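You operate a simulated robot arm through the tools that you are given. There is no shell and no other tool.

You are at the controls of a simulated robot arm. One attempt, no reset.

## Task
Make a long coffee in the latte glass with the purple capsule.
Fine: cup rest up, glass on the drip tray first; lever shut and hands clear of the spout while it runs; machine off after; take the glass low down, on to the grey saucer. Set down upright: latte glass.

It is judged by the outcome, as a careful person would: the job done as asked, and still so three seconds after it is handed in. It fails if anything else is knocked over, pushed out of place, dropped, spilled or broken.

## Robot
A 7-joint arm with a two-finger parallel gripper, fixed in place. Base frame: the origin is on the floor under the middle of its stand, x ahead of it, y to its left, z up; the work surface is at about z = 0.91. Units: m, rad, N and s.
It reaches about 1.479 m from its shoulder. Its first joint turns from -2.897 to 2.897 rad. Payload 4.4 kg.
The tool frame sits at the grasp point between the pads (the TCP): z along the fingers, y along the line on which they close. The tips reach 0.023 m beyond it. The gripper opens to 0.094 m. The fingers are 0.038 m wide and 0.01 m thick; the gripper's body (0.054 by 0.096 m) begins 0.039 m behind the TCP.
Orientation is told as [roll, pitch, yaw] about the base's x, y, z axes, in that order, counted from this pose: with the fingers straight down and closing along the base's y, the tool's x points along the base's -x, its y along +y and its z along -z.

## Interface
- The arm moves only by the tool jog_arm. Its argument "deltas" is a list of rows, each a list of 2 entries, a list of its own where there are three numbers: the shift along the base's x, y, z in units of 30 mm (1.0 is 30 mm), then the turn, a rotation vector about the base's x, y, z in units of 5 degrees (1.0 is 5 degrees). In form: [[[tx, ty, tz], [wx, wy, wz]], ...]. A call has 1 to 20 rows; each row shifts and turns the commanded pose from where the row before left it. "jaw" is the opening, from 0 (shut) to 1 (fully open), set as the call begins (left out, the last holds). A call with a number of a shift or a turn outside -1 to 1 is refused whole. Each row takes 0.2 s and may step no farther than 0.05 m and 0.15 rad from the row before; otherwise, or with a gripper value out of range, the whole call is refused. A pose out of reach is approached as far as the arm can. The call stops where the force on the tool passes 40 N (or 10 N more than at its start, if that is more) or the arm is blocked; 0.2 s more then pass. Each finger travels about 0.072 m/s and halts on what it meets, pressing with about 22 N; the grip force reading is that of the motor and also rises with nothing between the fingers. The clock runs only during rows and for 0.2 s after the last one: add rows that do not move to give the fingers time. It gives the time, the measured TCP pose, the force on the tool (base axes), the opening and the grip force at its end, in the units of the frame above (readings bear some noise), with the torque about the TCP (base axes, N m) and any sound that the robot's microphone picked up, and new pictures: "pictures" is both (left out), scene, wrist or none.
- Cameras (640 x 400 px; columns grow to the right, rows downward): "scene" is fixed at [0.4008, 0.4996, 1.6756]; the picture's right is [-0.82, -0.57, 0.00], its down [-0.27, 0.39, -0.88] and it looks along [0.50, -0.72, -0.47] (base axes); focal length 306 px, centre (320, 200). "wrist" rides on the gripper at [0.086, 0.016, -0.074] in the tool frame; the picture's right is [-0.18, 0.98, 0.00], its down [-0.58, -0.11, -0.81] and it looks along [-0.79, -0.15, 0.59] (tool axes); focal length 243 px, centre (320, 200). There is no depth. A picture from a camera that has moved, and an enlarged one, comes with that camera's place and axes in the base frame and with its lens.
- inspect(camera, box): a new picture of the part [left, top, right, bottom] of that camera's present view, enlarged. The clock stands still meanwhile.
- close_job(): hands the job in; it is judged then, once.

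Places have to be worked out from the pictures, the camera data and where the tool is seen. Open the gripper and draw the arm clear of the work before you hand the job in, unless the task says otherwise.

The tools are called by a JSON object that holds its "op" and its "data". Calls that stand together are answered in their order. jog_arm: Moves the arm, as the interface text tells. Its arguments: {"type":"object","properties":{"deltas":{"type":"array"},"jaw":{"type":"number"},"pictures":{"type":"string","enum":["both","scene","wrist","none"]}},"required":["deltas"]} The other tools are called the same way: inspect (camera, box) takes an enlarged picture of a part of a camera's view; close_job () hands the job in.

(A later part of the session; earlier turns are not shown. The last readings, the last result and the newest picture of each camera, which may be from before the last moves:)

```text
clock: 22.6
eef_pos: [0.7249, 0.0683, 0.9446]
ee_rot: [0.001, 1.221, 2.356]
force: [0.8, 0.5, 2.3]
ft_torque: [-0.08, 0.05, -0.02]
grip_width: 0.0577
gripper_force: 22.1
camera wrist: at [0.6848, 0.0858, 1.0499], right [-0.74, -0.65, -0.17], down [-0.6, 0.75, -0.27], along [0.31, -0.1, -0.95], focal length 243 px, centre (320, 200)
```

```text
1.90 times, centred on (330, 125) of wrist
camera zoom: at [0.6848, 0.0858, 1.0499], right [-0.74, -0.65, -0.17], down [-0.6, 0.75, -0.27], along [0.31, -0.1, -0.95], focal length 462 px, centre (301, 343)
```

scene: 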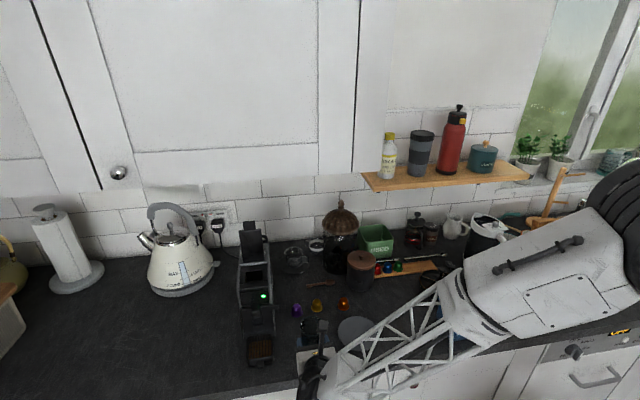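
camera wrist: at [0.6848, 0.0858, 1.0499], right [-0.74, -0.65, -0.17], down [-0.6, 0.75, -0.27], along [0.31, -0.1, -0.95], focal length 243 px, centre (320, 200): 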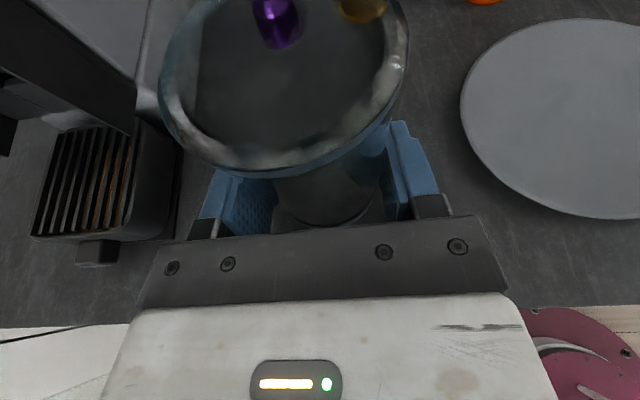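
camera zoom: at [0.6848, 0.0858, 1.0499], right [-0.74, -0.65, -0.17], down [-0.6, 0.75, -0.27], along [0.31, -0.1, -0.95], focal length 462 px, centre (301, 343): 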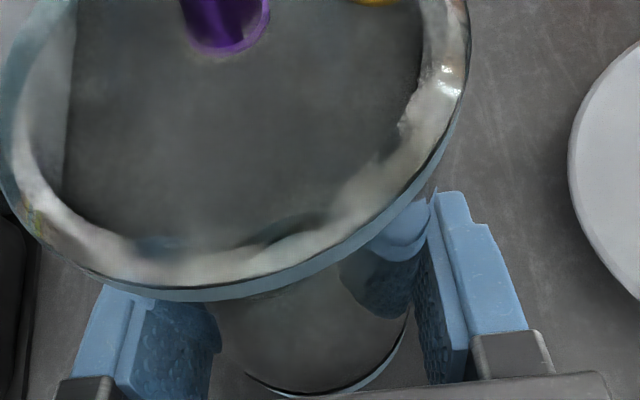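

The glass is held low (width 57.7 mm). I lift it about 50 mm while drawing back 30 mm, then carry it sideways to the machine's centre line in front of the spout.

{"op": "jog_arm", "data": {"deltas": [[[0, 0, 0.3], [0, 0, 0]], [[-0.24, 0.24, 0.5], [0, 0, 0]], [[-0.24, 0.24, 0.5], [0, 0, 0]], [[-0.24, 0.24, 0.3], [0, 0, 0]], [[0.4, 0.4, 0], [0, 0, 0]], [[0.57, 0.57, 0], [0, 0, 0]], [[0.57, 0.57, 0], [0, 0, 0]], [[0.57, 0.57, 0], [0, 0, 0]], [[0.57, 0.57, 0], [0, 0, 0]], [[0.57, 0.57, 0], [0, 0, 0]], [[0, 0, 0], [0, 0, 0]]], "pictures": "both"}}

{"op": "inspect", "data": {"camera": "scene", "box": [220, 270, 340, 390]}}

```text
clock: 25.0
eef_pos: [0.8007, 0.1898, 0.9918]
ee_rot: [-0.001, 1.222, 2.356]
force: [0.1, -0.2, -1.7]
ft_torque: [0.0, 0.02, -0.01]
grip_width: 0.0588
gripper_force: 22.1
camera wrist: at [0.7602, 0.2071, 1.097], right [-0.74, -0.65, -0.17], down [-0.6, 0.75, -0.27], along [0.31, -0.1, -0.95], focal length 243 px, centre (320, 200)
```

scene: 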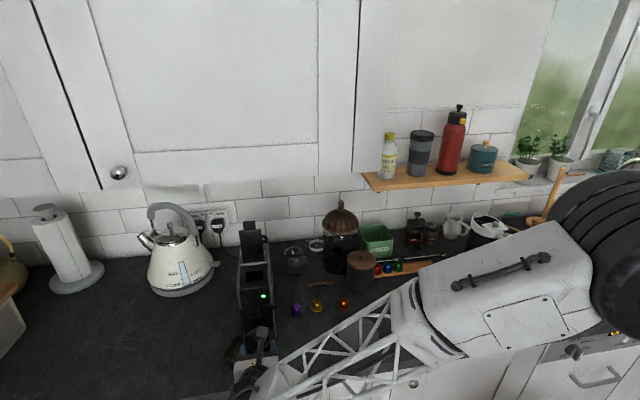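
wrist: 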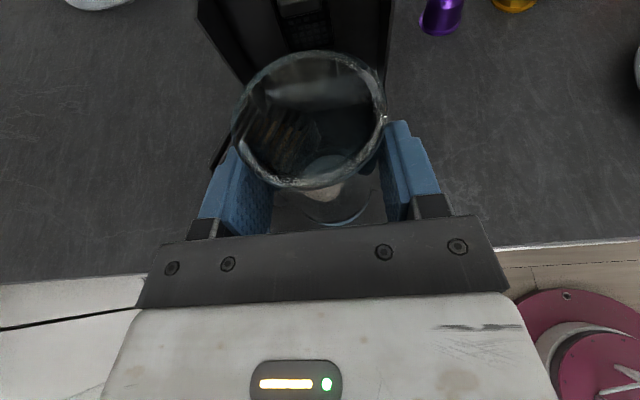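

```text
3.33 times, centred on (280, 330) of scene
camera zoom: at [0.4008, 0.4996, 1.6756], right [-0.82, -0.57, 0.0], down [-0.27, 0.39, -0.88], along [0.5, -0.72, -0.47], focal length 1021 px, centre (453, -233)
```

zoom: 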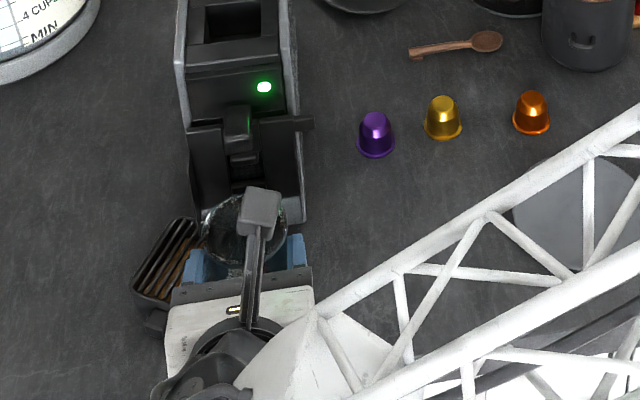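

The drip tray looks shifted and turned to the left of the hand: the glass or fingers must have caught it during the sideways move. I stop and look closely before anything else.

{"op": "inspect", "data": {"camera": "wrist", "box": [170, 0, 450, 230]}}

{"op": "inspect", "data": {"camera": "scene", "box": [225, 310, 305, 380]}}

```text
1.74 times, centred on (310, 115) of wrist
camera zoom: at [0.7602, 0.2071, 1.097], right [-0.74, -0.65, -0.17], down [-0.6, 0.75, -0.27], along [0.31, -0.1, -0.95], focal length 422 px, centre (337, 348)
```

zoom: 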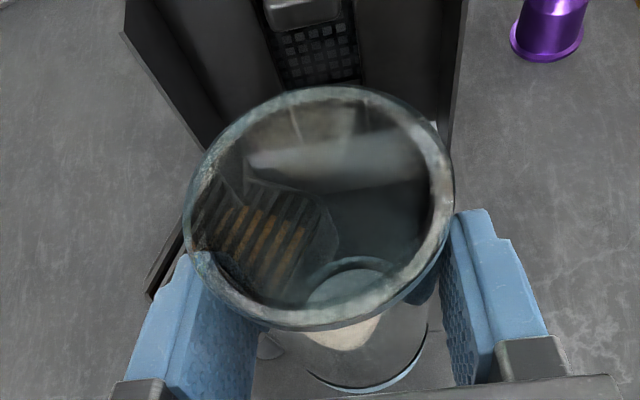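

```text
5.71 times, centred on (265, 345) of scene
camera zoom: at [0.4008, 0.4996, 1.6756], right [-0.82, -0.57, 0.0], down [-0.27, 0.39, -0.88], along [0.5, -0.72, -0.47], focal length 1750 px, centre (634, -629)
```

zoom: 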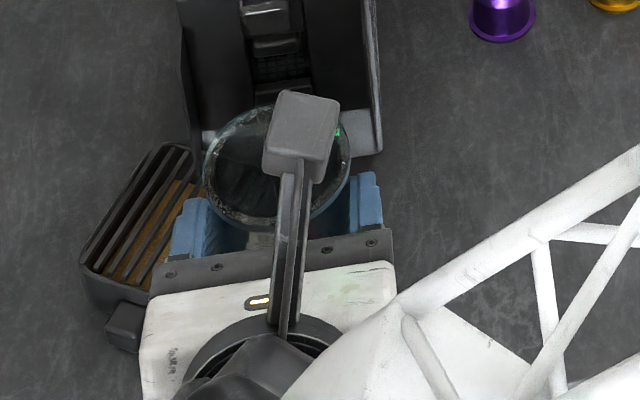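

The tray is upright but slid left and turned about 30°. I lift the glass clear, take it back to its original free spot on the counter, and will then reseat the tray before continuing.

{"op": "jog_arm", "data": {"deltas": [[[0, 0, 0.5], [0, 0, 0]], [[0, 0, 0.7], [0, 0, 0]], [[-0.2, 0.2, 0.7], [0, 0, 0]], [[-0.3, 0.3, 0], [0, 0, 0]], [[-0.55, -0.55, 0], [0, 0, 0]], [[-0.57, -0.57, 0], [0, 0, 0]], [[-0.57, -0.57, 0], [0, 0, 0]], [[-0.57, -0.57, 0], [0, 0, 0]], [[-0.57, -0.57, 0], [0, 0, 0]], [[-0.42, -0.42, 0], [0, 0, 0]], [[0, 0, 0], [0, 0, 0]]], "pictures": "both"}}

{"op": "inspect", "data": {"camera": "scene", "box": [210, 290, 330, 390]}}

{"op": "inspect", "data": {"camera": "wrist", "box": [100, 0, 420, 200]}}

```text
clock: 27.4
eef_pos: [0.6898, 0.1072, 1.0495]
ee_rot: [0.0, 1.222, 2.357]
force: [0.1, 0.1, -2.0]
ft_torque: [0.01, 0.03, 0.01]
grip_width: 0.0589
gripper_force: 22.0
camera wrist: at [0.6483, 0.1237, 1.1543], right [-0.74, -0.65, -0.17], down [-0.6, 0.75, -0.27], along [0.31, -0.1, -0.95], focal length 243 px, centre (320, 200)
```

scene: 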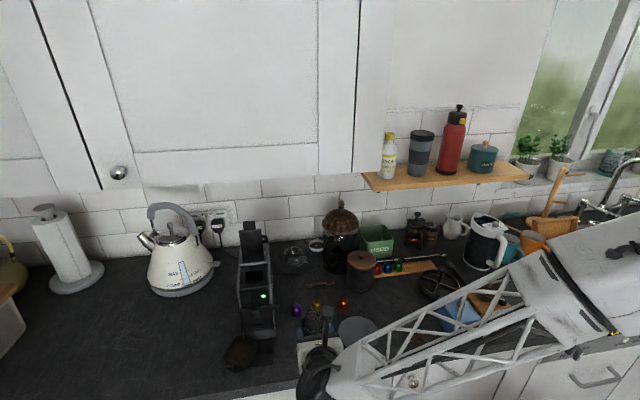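
wrist: 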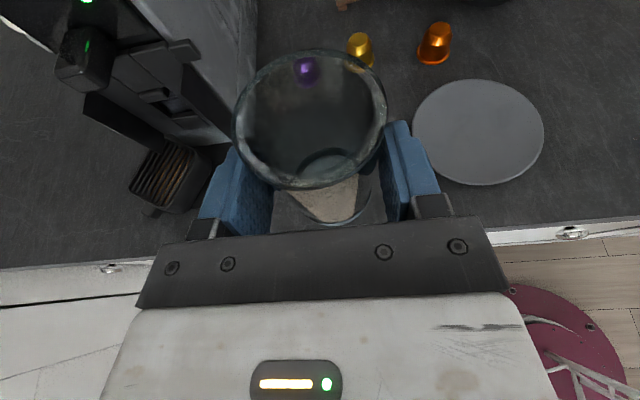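

```text
4.00 times, centred on (270, 340) of scene
camera zoom: at [0.4008, 0.4996, 1.6756], right [-0.82, -0.57, 0.0], down [-0.27, 0.39, -0.88], along [0.5, -0.72, -0.47], focal length 1225 px, centre (520, -360)
```

zoom: 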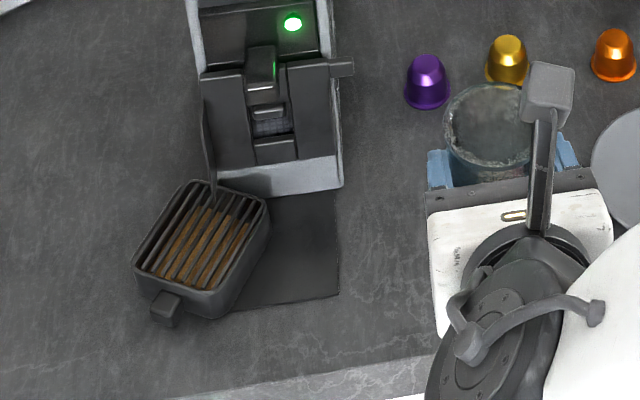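

```text
2.00 times, centred on (260, 100) of wrist
camera zoom: at [0.6483, 0.1237, 1.1543], right [-0.74, -0.65, -0.17], down [-0.6, 0.75, -0.27], along [0.31, -0.1, -0.95], focal length 485 px, centre (440, 400)
```

zoom: 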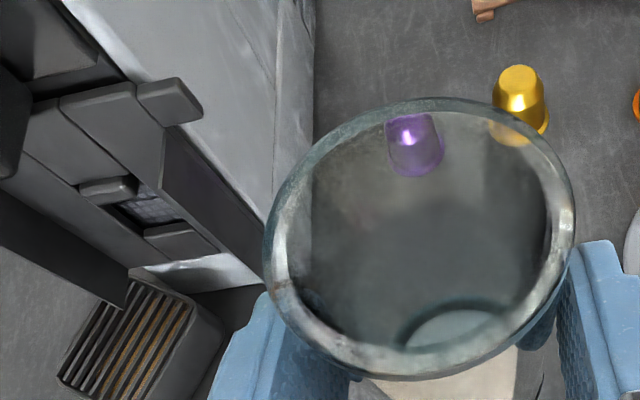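

The glass is clear and safe in hand. I set it back at its original place (TCP u≈0.4645, w≈0.563, z≈0.945).

{"op": "jog_arm", "data": {"deltas": [[[0.4, -0.4, -0.3], [0, 0, 0]], [[0.42, -0.42, -0.6], [0, 0, 0]], [[0.42, -0.42, -0.8], [0, 0, 0]], [[0, 0, -0.8], [0, 0, 0]], [[0, 0, -0.6], [0, 0, 0]], [[0, 0, -0.25], [0, 0, 0]], [[0, 0, -0.1], [0, 0, 0]], [[0, 0, 0], [0, 0, 0]]], "pictures": "wrist"}}

```text
clock: 29.2
eef_pos: [0.7278, 0.0696, 0.9475]
ee_rot: [-0.001, 1.223, 2.356]
force: [5.4, 1.7, 14.0]
ft_torque: [-0.16, -0.16, 0.11]
grip_width: 0.0538
gripper_force: 21.7
camera wrist: at [0.6865, 0.0858, 1.0515], right [-0.74, -0.65, -0.17], down [-0.6, 0.75, -0.27], along [0.31, -0.1, -0.95], focal length 243 px, centre (320, 200)
```

wrist: 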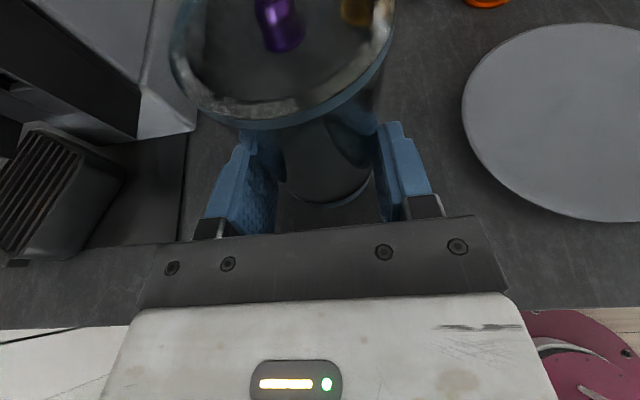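

The glass base is on the counter (upward force 14 N). I open the jaw to release it and look at how it stands.

{"op": "jog_arm", "data": {"deltas": [[[0, 0, 0.07], [0, 0, 0]], [[0, 0, 0], [0, 0, 0]], [[0, 0, 0], [0, 0, 0]], [[0, 0, 0], [0, 0, 0]]], "jaw": 1, "pictures": "both"}}

{"op": "inspect", "data": {"camera": "scene", "box": [260, 290, 380, 390]}}

```text
clock: 30.2
eef_pos: [0.7259, 0.0705, 0.9486]
ee_rot: [0.002, 1.222, 2.355]
force: [0.6, 0.6, -0.2]
ft_torque: [0.01, 0.02, -0.01]
grip_width: 0.0939
gripper_force: 0.0
camera wrist: at [0.6862, 0.0862, 1.0535], right [-0.74, -0.65, -0.17], down [-0.6, 0.75, -0.27], along [0.31, -0.1, -0.95], focal length 243 px, centre (320, 200)
```

scene: 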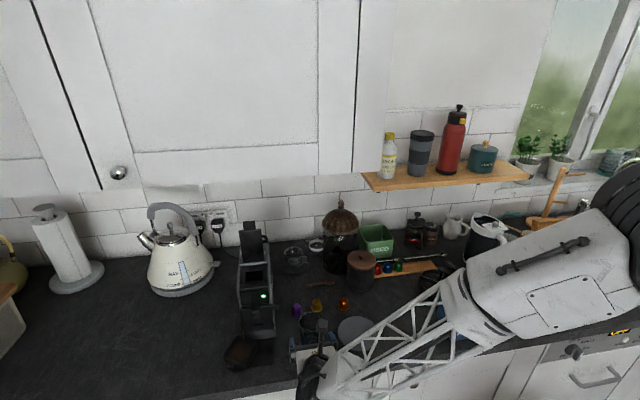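
wrist: 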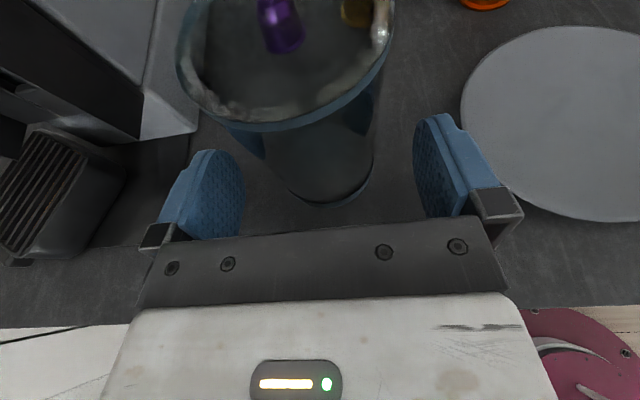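

```text
4.00 times, centred on (320, 340) of scene
camera zoom: at [0.4008, 0.4996, 1.6756], right [-0.82, -0.57, 0.0], down [-0.27, 0.39, -0.88], along [0.5, -0.72, -0.47], focal length 1225 px, centre (320, -360)
```

zoom: 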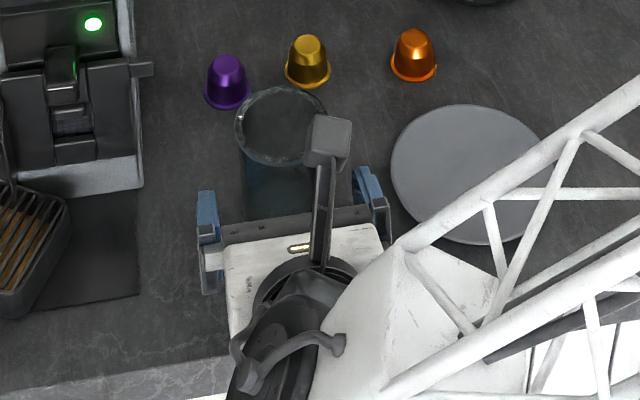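

The glass stands upright and free. I back out, rise, and move left to view the displaced tray from above.

{"op": "jog_arm", "data": {"deltas": [[[-0.7, 0.7, 0], [0, 0, 0]], [[-0.7, 0.7, 0], [0, 0, 0]], [[-0.7, 0.7, 0], [0, 0, 0]], [[-0.7, 0.7, 0.2], [0, 0, 0]], [[0.7, 0.7, 0.9], [0, 0, 0]], [[0.7, 0.7, 0.9], [0, 0, 0]], [[0.7, 0.7, 0.9], [0, 0, 0]], [[0.7, 0.7, 0.9], [0, 0, 0]], [[0.7, 0.7, 0.9], [0, 0, 0]], [[0, 0, 0], [0, 0, 0]]], "pictures": "both"}}

{"op": "inspect", "data": {"camera": "wrist", "box": [180, 0, 440, 160]}}

{"op": "inspect", "data": {"camera": "scene", "box": [210, 300, 310, 380]}}

```text
clock: 32.4
eef_pos: [0.7453, 0.2617, 1.0886]
ee_rot: [0.0, 1.222, 2.357]
force: [0.1, -0.3, 0.6]
ft_torque: [0.0, 0.02, -0.02]
grip_width: 0.094
gripper_force: 0.0
camera wrist: at [0.7047, 0.2772, 1.1941], right [-0.74, -0.65, -0.17], down [-0.6, 0.75, -0.27], along [0.31, -0.1, -0.95], focal length 243 px, centre (320, 200)
```

scene: 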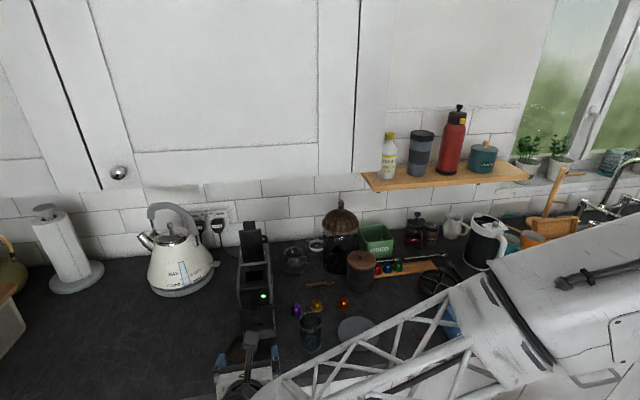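
wrist: 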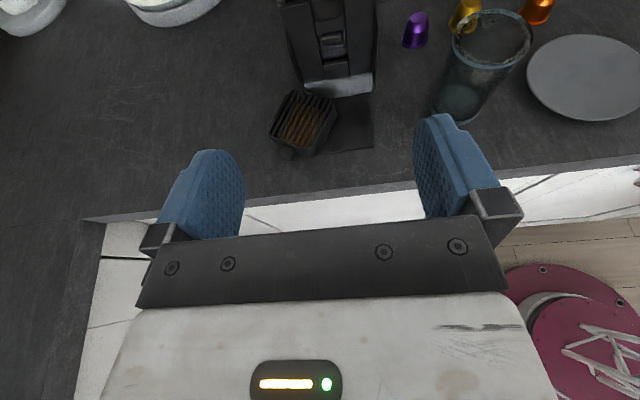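

```text
2.46 times, centred on (310, 80) of wrist
camera zoom: at [0.7047, 0.2772, 1.1941], right [-0.74, -0.65, -0.17], down [-0.6, 0.75, -0.27], along [0.31, -0.1, -0.95], focal length 597 px, centre (345, 495)
```

zoom: 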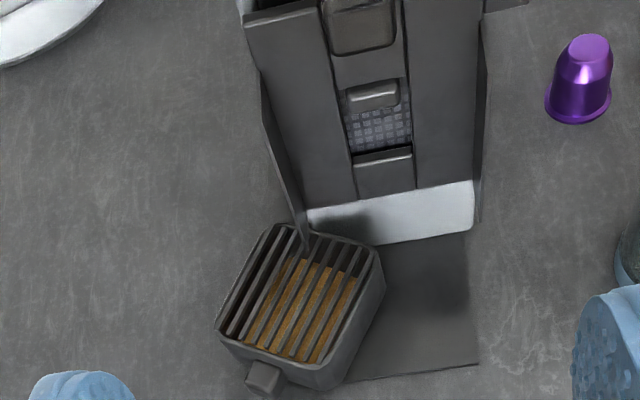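

```text
5.00 times, centred on (260, 340) of scene
camera zoom: at [0.4008, 0.4996, 1.6756], right [-0.82, -0.57, 0.0], down [-0.27, 0.39, -0.88], along [0.5, -0.72, -0.47], focal length 1531 px, centre (620, -500)
```

zoom: 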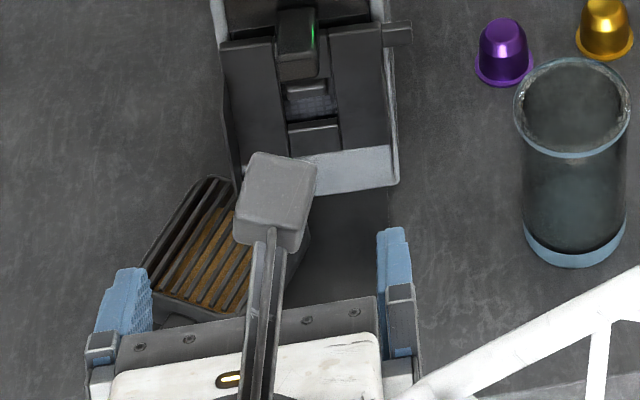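

The tray's centre is near u=0.486, w=0.750 with its axis turned about -27°; originally it was at u≈0.492, w≈0.702 with 0° yaw. I turn the hand to the tray's heading and position in front of it, still high.

{"op": "jog_arm", "data": {"deltas": [[[0.518, 0.22, -0.3], [0, 0, -0.917]], [[0.518, 0.22, -0.3], [0, 0, -0.917]], [[0.518, 0.22, -0.3], [0, 0, -0.917]], [[0.518, 0.22, -0.3], [0, 0, -0.917]], [[0.518, 0.22, -0.3], [0, 0, -0.917]], [[0.518, 0.22, -0.3], [0, 0, -0.917]], [[0, 0, 0], [0, 0, 0]]], "pictures": "wrist"}}

{"op": "inspect", "data": {"camera": "wrist", "box": [180, 0, 460, 180]}}

```text
clock: 34.0
eef_pos: [0.8413, 0.2976, 1.0352]
ee_rot: [0.0, 1.222, 1.876]
force: [-0.7, 0.7, -0.4]
ft_torque: [0.0, 0.02, 0.0]
grip_width: 0.094
gripper_force: 0.0
camera wrist: at [0.8131, 0.3311, 1.1395], right [-0.96, -0.24, -0.17], down [-0.18, 0.94, -0.27], along [0.23, -0.23, -0.95], focal length 243 px, centre (320, 200)
```

wrist: 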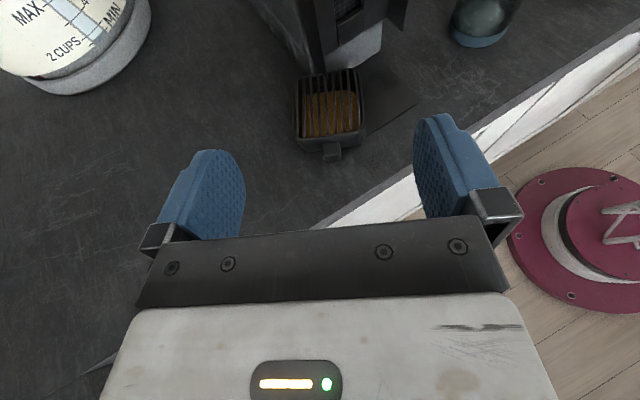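

```text
2.22 times, centred on (320, 90) of wrist
camera zoom: at [0.8131, 0.3311, 1.1395], right [-0.96, -0.24, -0.17], down [-0.18, 0.94, -0.27], along [0.23, -0.23, -0.95], focal length 539 px, centre (320, 444)
```

zoom: 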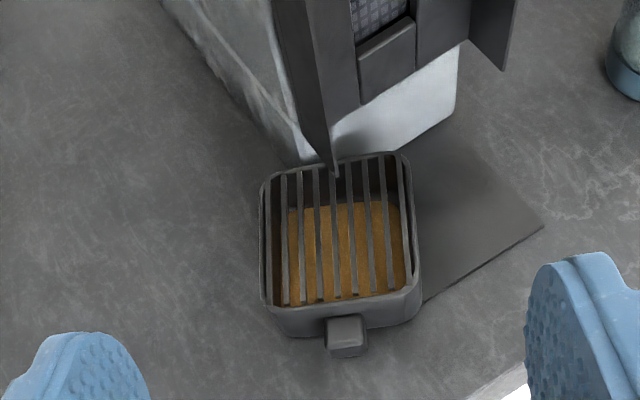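

The hand's heading now matches the tray; it is centred 0.115 m ahead, 1 mm off laterally. I descend and go forward so that the fingers straddle the tray's sides.

{"op": "jog_arm", "data": {"deltas": [[[0, 0, -0.8], [0, 0, 0]], [[0, 0, -0.8], [0, 0, 0]], [[0, 0, -0.8], [0, 0, 0]], [[0, 0, -0.7], [0, 0, 0]], [[0.25, -0.8, 0], [0, 0, 0]], [[0.25, -0.8, 0], [0, 0, 0]], [[0.25, -0.8, 0], [0, 0, 0]], [[0, 0, 0], [0, 0, 0]]], "pictures": "wrist"}}

{"op": "inspect", "data": {"camera": "wrist", "box": [160, 40, 480, 250]}}

```text
clock: 35.8
eef_pos: [0.8631, 0.2251, 0.9412]
ee_rot: [0.0, 1.222, 1.877]
force: [-0.1, -0.2, -0.6]
ft_torque: [-0.01, 0.01, -0.01]
grip_width: 0.0941
gripper_force: 0.1
camera wrist: at [0.8352, 0.2585, 1.0464], right [-0.96, -0.24, -0.17], down [-0.18, 0.94, -0.27], along [0.23, -0.23, -0.95], focal length 243 px, centre (320, 200)
```

wrist: 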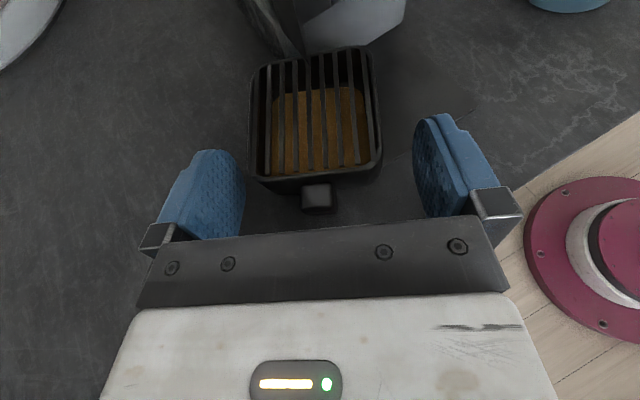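

```text
1.90 times, centred on (320, 145) of wrist
camera zoom: at [0.8352, 0.2585, 1.0464], right [-0.96, -0.24, -0.17], down [-0.18, 0.94, -0.27], along [0.23, -0.23, -0.95], focal length 462 px, centre (320, 305)
```

zoom: 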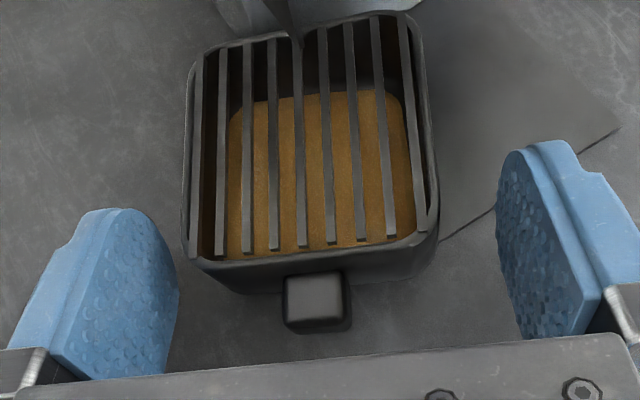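

The tray lies between the fingers; its centre is about 39 mm ahead. I go 22 mm further (the nub stays clear of the palm) and close on the tray sides.

{"op": "jog_arm", "data": {"deltas": [[[0.22, -0.7, 0], [0, 0, 0]], [[0, 0, 0], [0, 0, 0]]], "pictures": "none"}}

{"op": "jog_arm", "data": {"deltas": [[[0, 0, 0], [0, 0, 0]], [[0, 0, 0], [0, 0, 0]], [[0, 0, 0], [0, 0, 0]], [[0, 0, 0], [0, 0, 0]]], "jaw": 0, "pictures": "both"}}

{"op": "inspect", "data": {"camera": "wrist", "box": [160, 20, 480, 230]}}

```text
clock: 36.4
eef_pos: [0.8706, 0.2056, 0.9426]
ee_rot: [-0.001, 1.222, 1.875]
force: [0.9, -0.2, 1.3]
ft_torque: [-0.01, -0.02, 0.02]
grip_width: 0.094
gripper_force: 0.0
```

```text
clock: 37.4
eef_pos: [0.8704, 0.2042, 0.9424]
ee_rot: [0.001, 1.223, 1.878]
force: [-0.2, 0.0, 2.0]
ft_torque: [0.01, 0.08, -0.02]
grip_width: 0.0703
gripper_force: 22.5
camera wrist: at [0.8425, 0.2379, 1.0471], right [-0.96, -0.24, -0.17], down [-0.18, 0.94, -0.27], along [0.23, -0.23, -0.95], focal length 243 px, centre (320, 200)
```

scene: 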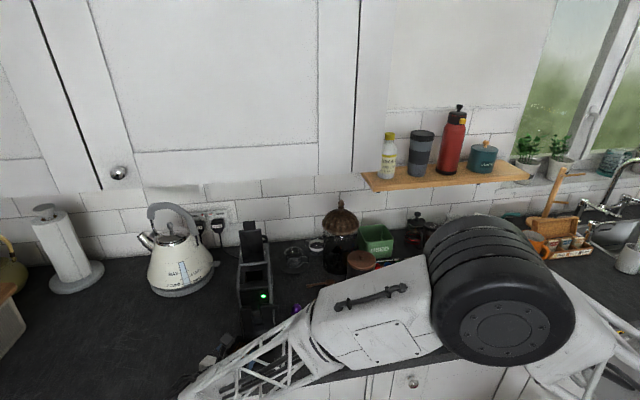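
wrist: 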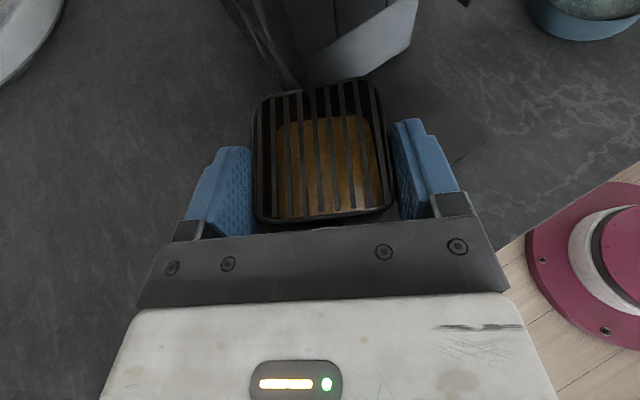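

```text
1.90 times, centred on (320, 125) of wrist
camera zoom: at [0.8425, 0.2379, 1.0471], right [-0.96, -0.24, -0.17], down [-0.18, 0.94, -0.27], along [0.23, -0.23, -0.95], focal length 462 px, centre (320, 343)
```

zoom: 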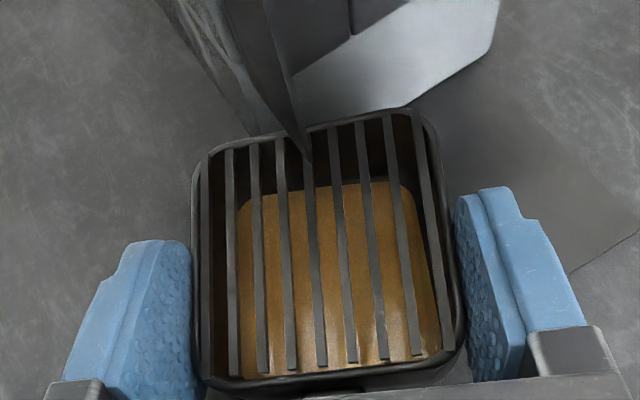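

The tray is gripped (70 mm wide, now parallel to the fingers), centre about 22 mm ahead of the TCP. I lift it 8 mm, draw back 30 mm, turn it back by 27.5° and bring it to the machine's centre line.

{"op": "jog_arm", "data": {"deltas": [[[0, 0, 0.14], [0, 0, 0]], [[0, 0, 0.14], [0, 0, 0]], [[-0.35, 0.35, 0], [0, 0, 0]], [[-0.36, 0.36, 0], [0, 0, 0]], [[-0.231, -0.231, 0], [0, 0, 0.917]], [[-0.231, -0.231, 0], [0, 0, 0.917]], [[-0.231, -0.231, 0], [0, 0, 0.917]], [[-0.231, -0.231, 0], [0, 0, 0.917]], [[-0.231, -0.231, 0], [0, 0, 0.917]], [[-0.231, -0.231, 0], [0, 0, 0.917]], [[0, 0, 0], [0, 0, 0]]], "pictures": "both"}}

{"op": "inspect", "data": {"camera": "wrist", "box": [160, 20, 480, 230]}}

{"op": "inspect", "data": {"camera": "scene", "box": [210, 290, 330, 390]}}

```text
clock: 39.8
eef_pos: [0.8077, 0.1842, 0.9495]
ee_rot: [0.0, 1.223, 2.357]
force: [0.6, 1.3, -1.5]
ft_torque: [-0.01, -0.03, 0.03]
grip_width: 0.0701
gripper_force: 22.3
camera wrist: at [0.7663, 0.2013, 1.0553], right [-0.74, -0.65, -0.17], down [-0.6, 0.75, -0.27], along [0.31, -0.1, -0.95], focal length 243 px, centre (320, 200)
```

scene: 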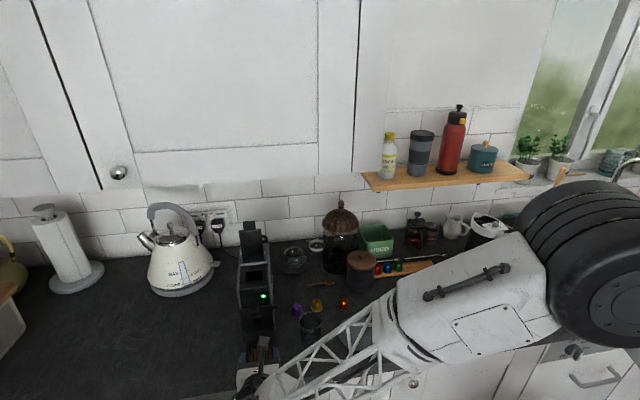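
wrist: 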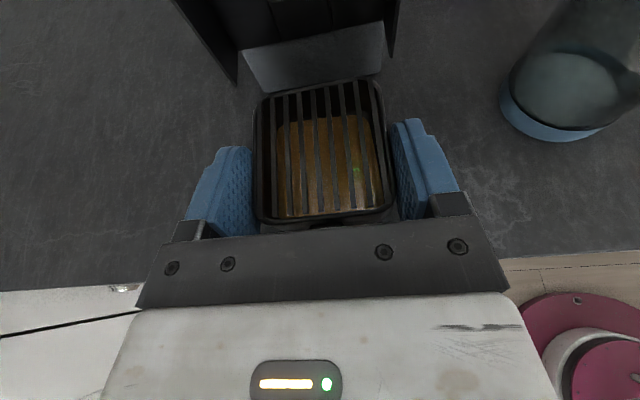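

```text
1.90 times, centred on (320, 125) of wrist
camera zoom: at [0.7663, 0.2013, 1.0553], right [-0.74, -0.65, -0.17], down [-0.6, 0.75, -0.27], along [0.31, -0.1, -0.95], focal length 462 px, centre (320, 343)
```

zoom: 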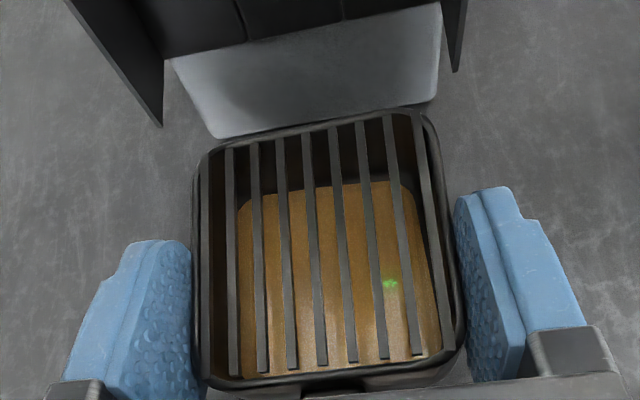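

```text
4.00 times, centred on (270, 340) of scene
camera zoom: at [0.4008, 0.4996, 1.6756], right [-0.82, -0.57, 0.0], down [-0.27, 0.39, -0.88], along [0.5, -0.72, -0.47], focal length 1225 px, centre (520, -360)
```

zoom: 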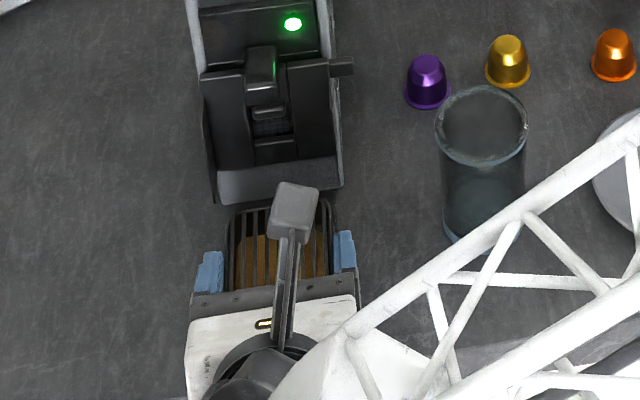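

The tray is parallel to the machine front again, about 33 mm short of it. I slide it in 30 mm with a 2 mm lateral correction, then lower it.

{"op": "jog_arm", "data": {"deltas": [[[0.22, -0.25, 0], [0, 0, 0]], [[0.22, -0.25, 0], [0, 0, 0]], [[0.22, -0.254, 0], [0, 0, 0]], [[0, 0, -0.12], [0, 0, 0]], [[0, 0, -0.12], [0, 0, 0]], [[0, 0, 0], [0, 0, 0]]], "pictures": "wrist"}}

{"op": "inspect", "data": {"camera": "wrist", "box": [160, 20, 480, 230]}}

```text
clock: 41.2
eef_pos: [0.8262, 0.1623, 0.9424]
ee_rot: [-0.002, 1.221, 2.354]
force: [1.2, 1.1, 4.7]
ft_torque: [0.16, -0.08, -0.04]
grip_width: 0.0695
gripper_force: 21.9
camera wrist: at [0.786, 0.179, 1.0481], right [-0.74, -0.65, -0.17], down [-0.6, 0.75, -0.27], along [0.31, -0.1, -0.95], focal length 243 px, centre (320, 200)
```

wrist: 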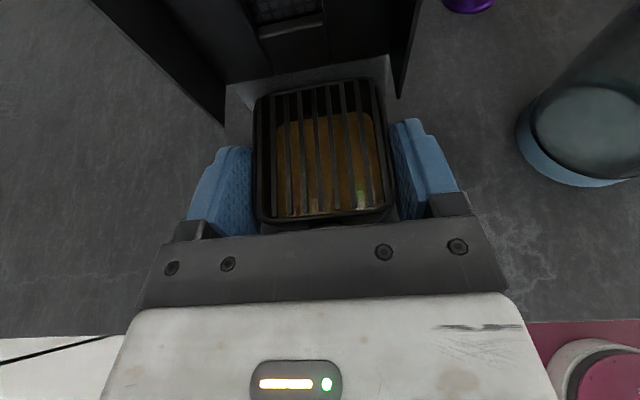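

```text
1.90 times, centred on (320, 125) of wrist
camera zoom: at [0.786, 0.179, 1.0481], right [-0.74, -0.65, -0.17], down [-0.6, 0.75, -0.27], along [0.31, -0.1, -0.95], focal length 462 px, centre (320, 343)
```

zoom: 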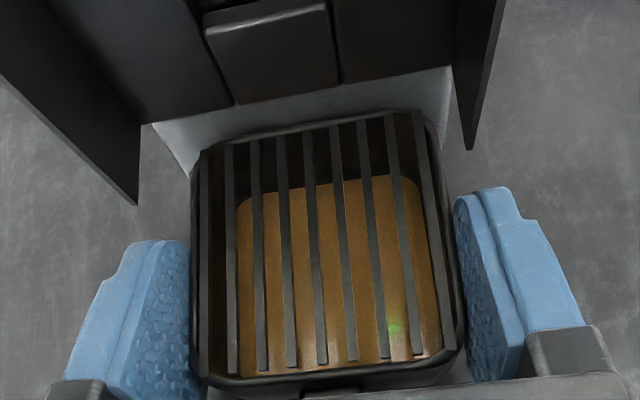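

The tray sits at its original depth (rear rim at u≈0.531) and on the machine's centre line (w≈0.699), touching down with 4.7 N. I release it and back out.

{"op": "jog_arm", "data": {"deltas": [[[0, 0, 0.05], [0, 0, 0]], [[0, 0, 0], [0, 0, 0]], [[0, 0, 0], [0, 0, 0]], [[-0.5, 0.5, 0], [0, 0, 0]], [[-0.7, 0.7, 0], [0, 0, 0]], [[-0.7, 0.7, 0.3], [0, 0, 0]], [[-0.7, 0.7, 1], [0, 0, 0]], [[0, 0, 1], [0, 0, 0]], [[0, 0, 1], [0, 0, 0]], [[0, 0, 0], [0, 0, 0]]], "jaw": 1, "pictures": "both"}}

{"op": "inspect", "data": {"camera": "wrist", "box": [180, 0, 440, 160]}}

{"op": "inspect", "data": {"camera": "scene", "box": [225, 280, 345, 380]}}

```text
clock: 43.4
eef_pos: [0.7484, 0.2415, 1.0437]
ee_rot: [0.001, 1.221, 2.356]
force: [0.4, -0.1, -0.5]
ft_torque: [0.0, 0.02, -0.02]
grip_width: 0.094
gripper_force: 0.1
camera wrist: at [0.7075, 0.2578, 1.1482], right [-0.74, -0.65, -0.17], down [-0.6, 0.75, -0.27], along [0.31, -0.1, -0.95], focal length 243 px, centre (320, 200)
```

scene: 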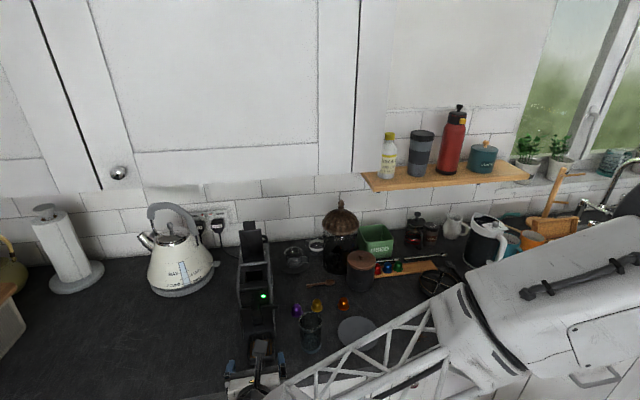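
wrist: 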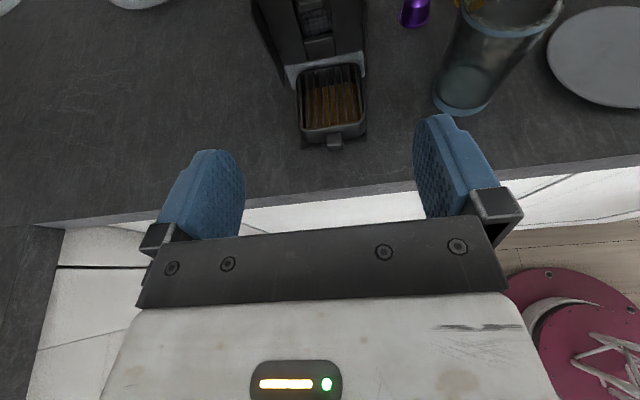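

```text
2.46 times, centred on (310, 80) of wrist
camera zoom: at [0.7075, 0.2578, 1.1482], right [-0.74, -0.65, -0.17], down [-0.6, 0.75, -0.27], along [0.31, -0.1, -0.95], focal length 597 px, centre (345, 495)
```

zoom: 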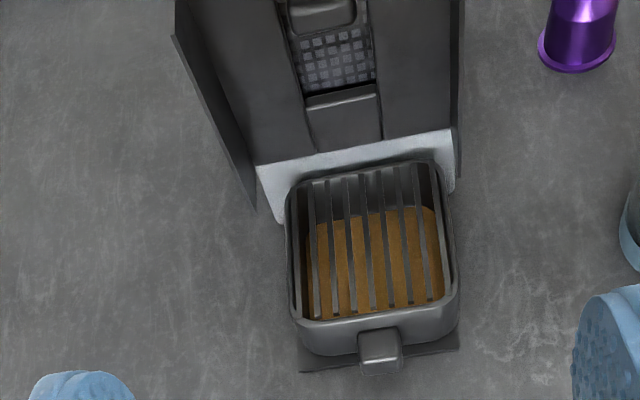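

```text
4.00 times, centred on (285, 330) of scene
camera zoom: at [0.4008, 0.4996, 1.6756], right [-0.82, -0.57, 0.0], down [-0.27, 0.39, -0.88], along [0.5, -0.72, -0.47], focal length 1225 px, centre (460, -320)
```

zoom: 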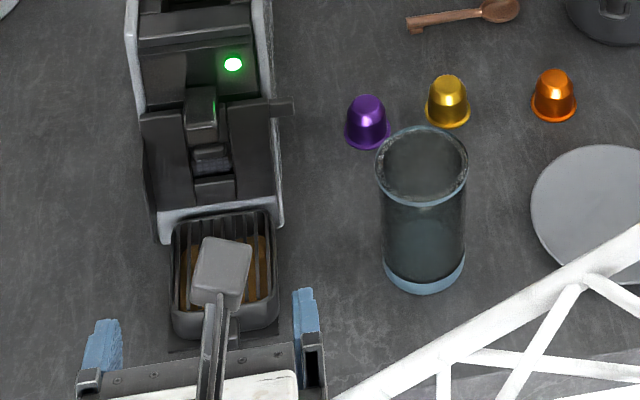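

The tray is back in place (within about 2–3 mm of the first picture). Comparing the earlier rim sizes, the glass had slid down in the grip during the lift, so I'll regrip with the pads centred on the glass axis and lift slowly. I move in front of the glass to measure it.

{"op": "jog_arm", "data": {"deltas": [[[-0.65, -0.65, -0.4], [0, 0, 0]], [[-0.65, -0.65, -0.4], [0, 0, 0]], [[-0.65, -0.65, -0.4], [0, 0, 0]], [[-0.65, -0.65, -0.4], [0, 0, 0]], [[-0.65, -0.65, -0.4], [0, 0, 0]], [[0, 0, 0], [0, 0, 0]]], "pictures": "wrist"}}

{"op": "inspect", "data": {"camera": "wrist", "box": [220, 0, 440, 140]}}

```text
clock: 44.8
eef_pos: [0.6497, 0.1446, 0.9825]
ee_rot: [0.001, 1.223, 2.357]
force: [0.6, 0.0, 0.3]
ft_torque: [-0.01, 0.01, 0.01]
grip_width: 0.0936
gripper_force: 0.0
camera wrist: at [0.6101, 0.1601, 1.0883], right [-0.74, -0.65, -0.17], down [-0.6, 0.75, -0.27], along [0.31, -0.1, -0.95], focal length 243 px, centre (320, 200)
```

wrist: 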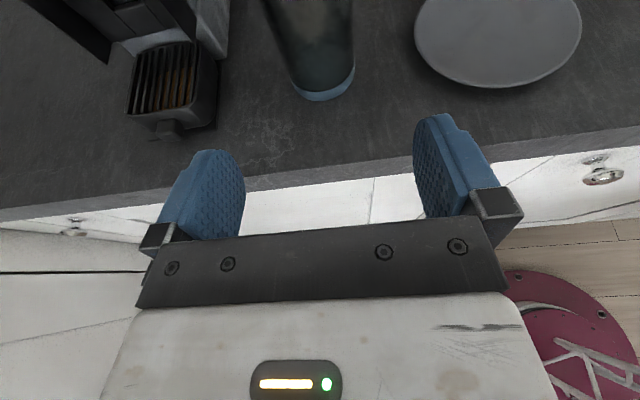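

```text
2.86 times, centred on (330, 70) of wrist
camera zoom: at [0.6101, 0.1601, 1.0883], right [-0.74, -0.65, -0.17], down [-0.6, 0.75, -0.27], along [0.31, -0.1, -0.95], focal length 693 px, centre (291, 571)
```

zoom: 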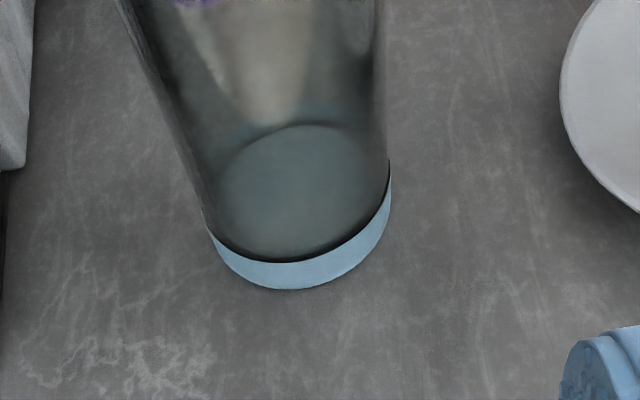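

The glass stands with its centre at u≈0.4895, w≈0.562. I go down to z≈0.948 and forward until the axis is about 5 mm ahead of the TCP.

{"op": "jog_arm", "data": {"deltas": [[[0, 0, -0.6], [0, 0, 0]], [[0, 0, -0.55], [0, 0, 0]], [[0.6, -0.6, 0], [0, 0, 0]], [[0.6, -0.6, 0], [0, 0, 0]], [[0.6, -0.6, 0], [0, 0, 0]], [[0.6, -0.6, 0], [0, 0, 0]], [[0.4, -0.4, 0], [0, 0, 0]], [[0.2, -0.2, 0], [0, 0, 0]], [[0, 0, 0], [0, 0, 0]]], "pictures": "wrist"}}

{"op": "inspect", "data": {"camera": "wrist", "box": [180, 40, 480, 240]}}

```text
clock: 46.8
eef_pos: [0.7421, 0.0527, 0.9509]
ee_rot: [0.001, 1.222, 2.359]
force: [-0.5, 0.4, 0.2]
ft_torque: [0.04, 0.02, -0.01]
grip_width: 0.0941
gripper_force: 0.1
camera wrist: at [0.7011, 0.0695, 1.0556], right [-0.74, -0.65, -0.17], down [-0.6, 0.75, -0.27], along [0.31, -0.1, -0.95], focal length 243 px, centre (320, 200)
```

wrist: 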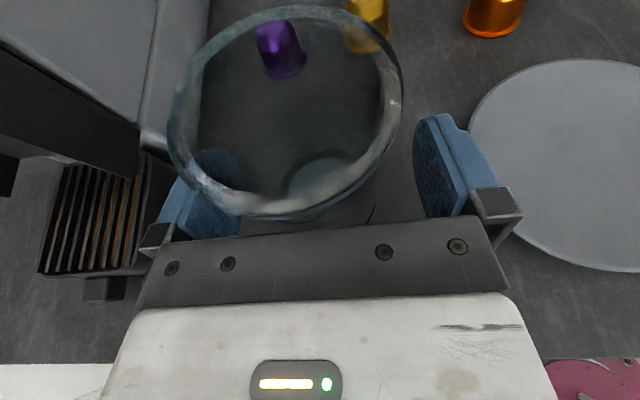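

```text
2.00 times, centred on (330, 140) of wrist
camera zoom: at [0.7011, 0.0695, 1.0556], right [-0.74, -0.65, -0.17], down [-0.6, 0.75, -0.27], along [0.31, -0.1, -0.95], focal length 485 px, centre (300, 320)
```

zoom: 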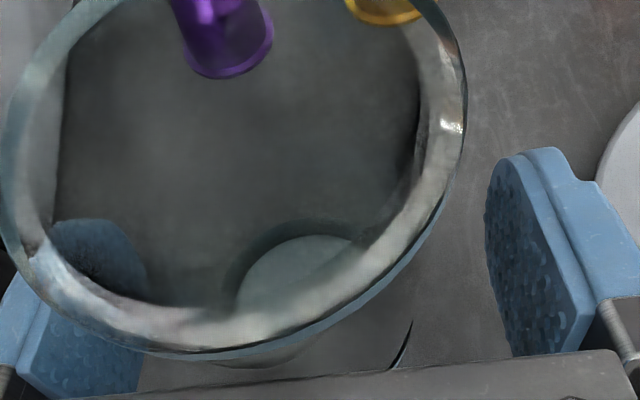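

The pads are now nearly on the glass axis (rim centre ≈1 mm ahead of the TCP), very near the palm. I back off 3 mm and close the jaw.

{"op": "jog_arm", "data": {"deltas": [[[-0.07, 0.07, -0.05], [0, 0, 0]], [[0, 0, 0], [0, 0, 0]]], "pictures": "none"}}

{"op": "jog_arm", "data": {"deltas": [[[0, 0, 0], [0, 0, 0]], [[0, 0, 0], [0, 0, 0]], [[0, 0, 0], [0, 0, 0]], [[0, 0, 0], [0, 0, 0]], [[0, 0, 0], [0, 0, 0]]], "jaw": 0, "pictures": "wrist"}}

{"op": "inspect", "data": {"camera": "wrist", "box": [180, 40, 480, 240]}}

```text
clock: 47.4
eef_pos: [0.738, 0.0541, 0.9487]
ee_rot: [0.001, 1.22, 2.357]
force: [0.3, -0.2, 0.2]
ft_torque: [0.04, -0.01, -0.02]
grip_width: 0.0941
gripper_force: 0.0
```

```text
clock: 48.6
eef_pos: [0.7397, 0.0539, 0.9477]
ee_rot: [0.0, 1.223, 2.358]
force: [1.2, 2.0, 2.2]
ft_torque: [-0.04, 0.05, 0.02]
grip_width: 0.0545
gripper_force: 22.4
camera wrist: at [0.6984, 0.0716, 1.0539], right [-0.74, -0.65, -0.17], down [-0.6, 0.75, -0.27], along [0.31, -0.1, -0.95], focal length 243 px, centre (320, 200)
```

wrist: 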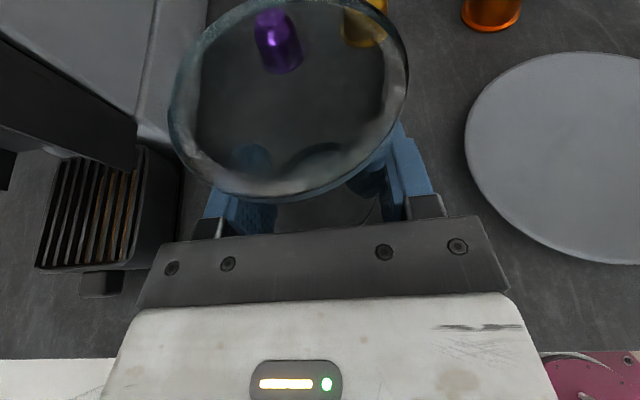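

```text
2.00 times, centred on (330, 140) of wrist
camera zoom: at [0.6984, 0.0716, 1.0539], right [-0.74, -0.65, -0.17], down [-0.6, 0.75, -0.27], along [0.31, -0.1, -0.95], focal length 485 px, centre (300, 320)
```

zoom: 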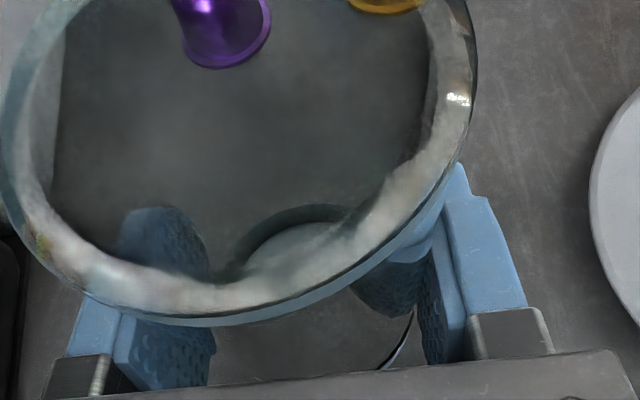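

Now the width is 54.5 mm: the pads sit on the narrower waist above the wider foot, which is a firmer hold than before. I lift 12 mm slowly and check whether the glass comes along.

{"op": "jog_arm", "data": {"deltas": [[[0, 0, 0.1], [0, 0, 0]], [[0, 0, 0.15], [0, 0, 0]], [[0, 0, 0.15], [0, 0, 0]], [[0, 0, 0], [0, 0, 0]]], "pictures": "wrist"}}

{"op": "inspect", "data": {"camera": "wrist", "box": [180, 40, 480, 240]}}

{"op": "inspect", "data": {"camera": "scene", "box": [260, 290, 380, 390]}}

```text
clock: 49.6
eef_pos: [0.7398, 0.0543, 0.9612]
ee_rot: [0.0, 1.22, 2.356]
force: [0.7, -0.5, -1.2]
ft_torque: [0.03, 0.01, 0.04]
grip_width: 0.0547
gripper_force: 22.4
camera wrist: at [0.6986, 0.0709, 1.0658], right [-0.74, -0.65, -0.17], down [-0.6, 0.75, -0.27], along [0.31, -0.1, -0.95], focal length 243 px, centre (320, 200)
```

wrist: 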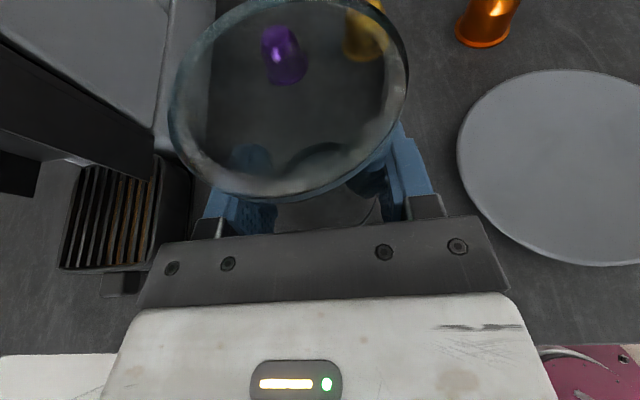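

```text
2.00 times, centred on (330, 140) of wrist
camera zoom: at [0.6986, 0.0709, 1.0658], right [-0.74, -0.65, -0.17], down [-0.6, 0.75, -0.27], along [0.31, -0.1, -0.95], focal length 485 px, centre (300, 320)
```

zoom: 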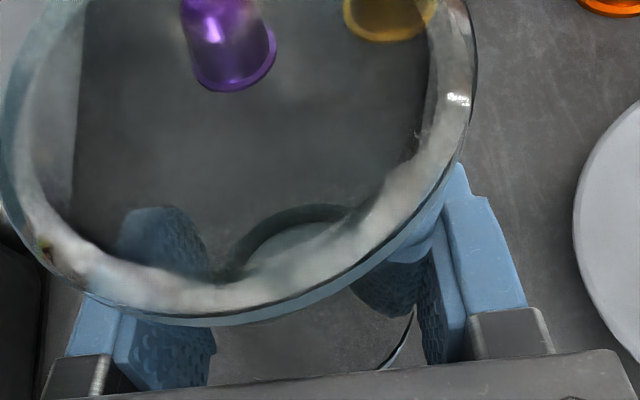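

```text
4.00 times, centred on (320, 340) of scene
camera zoom: at [0.4008, 0.4996, 1.6756], right [-0.82, -0.57, 0.0], down [-0.27, 0.39, -0.88], along [0.5, -0.72, -0.47], focal length 1225 px, centre (320, -360)
```

zoom: 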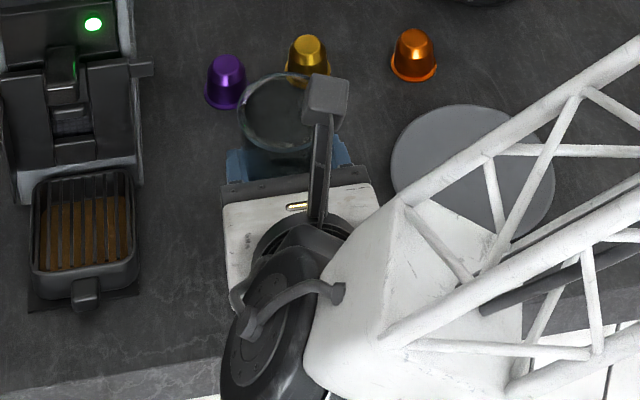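

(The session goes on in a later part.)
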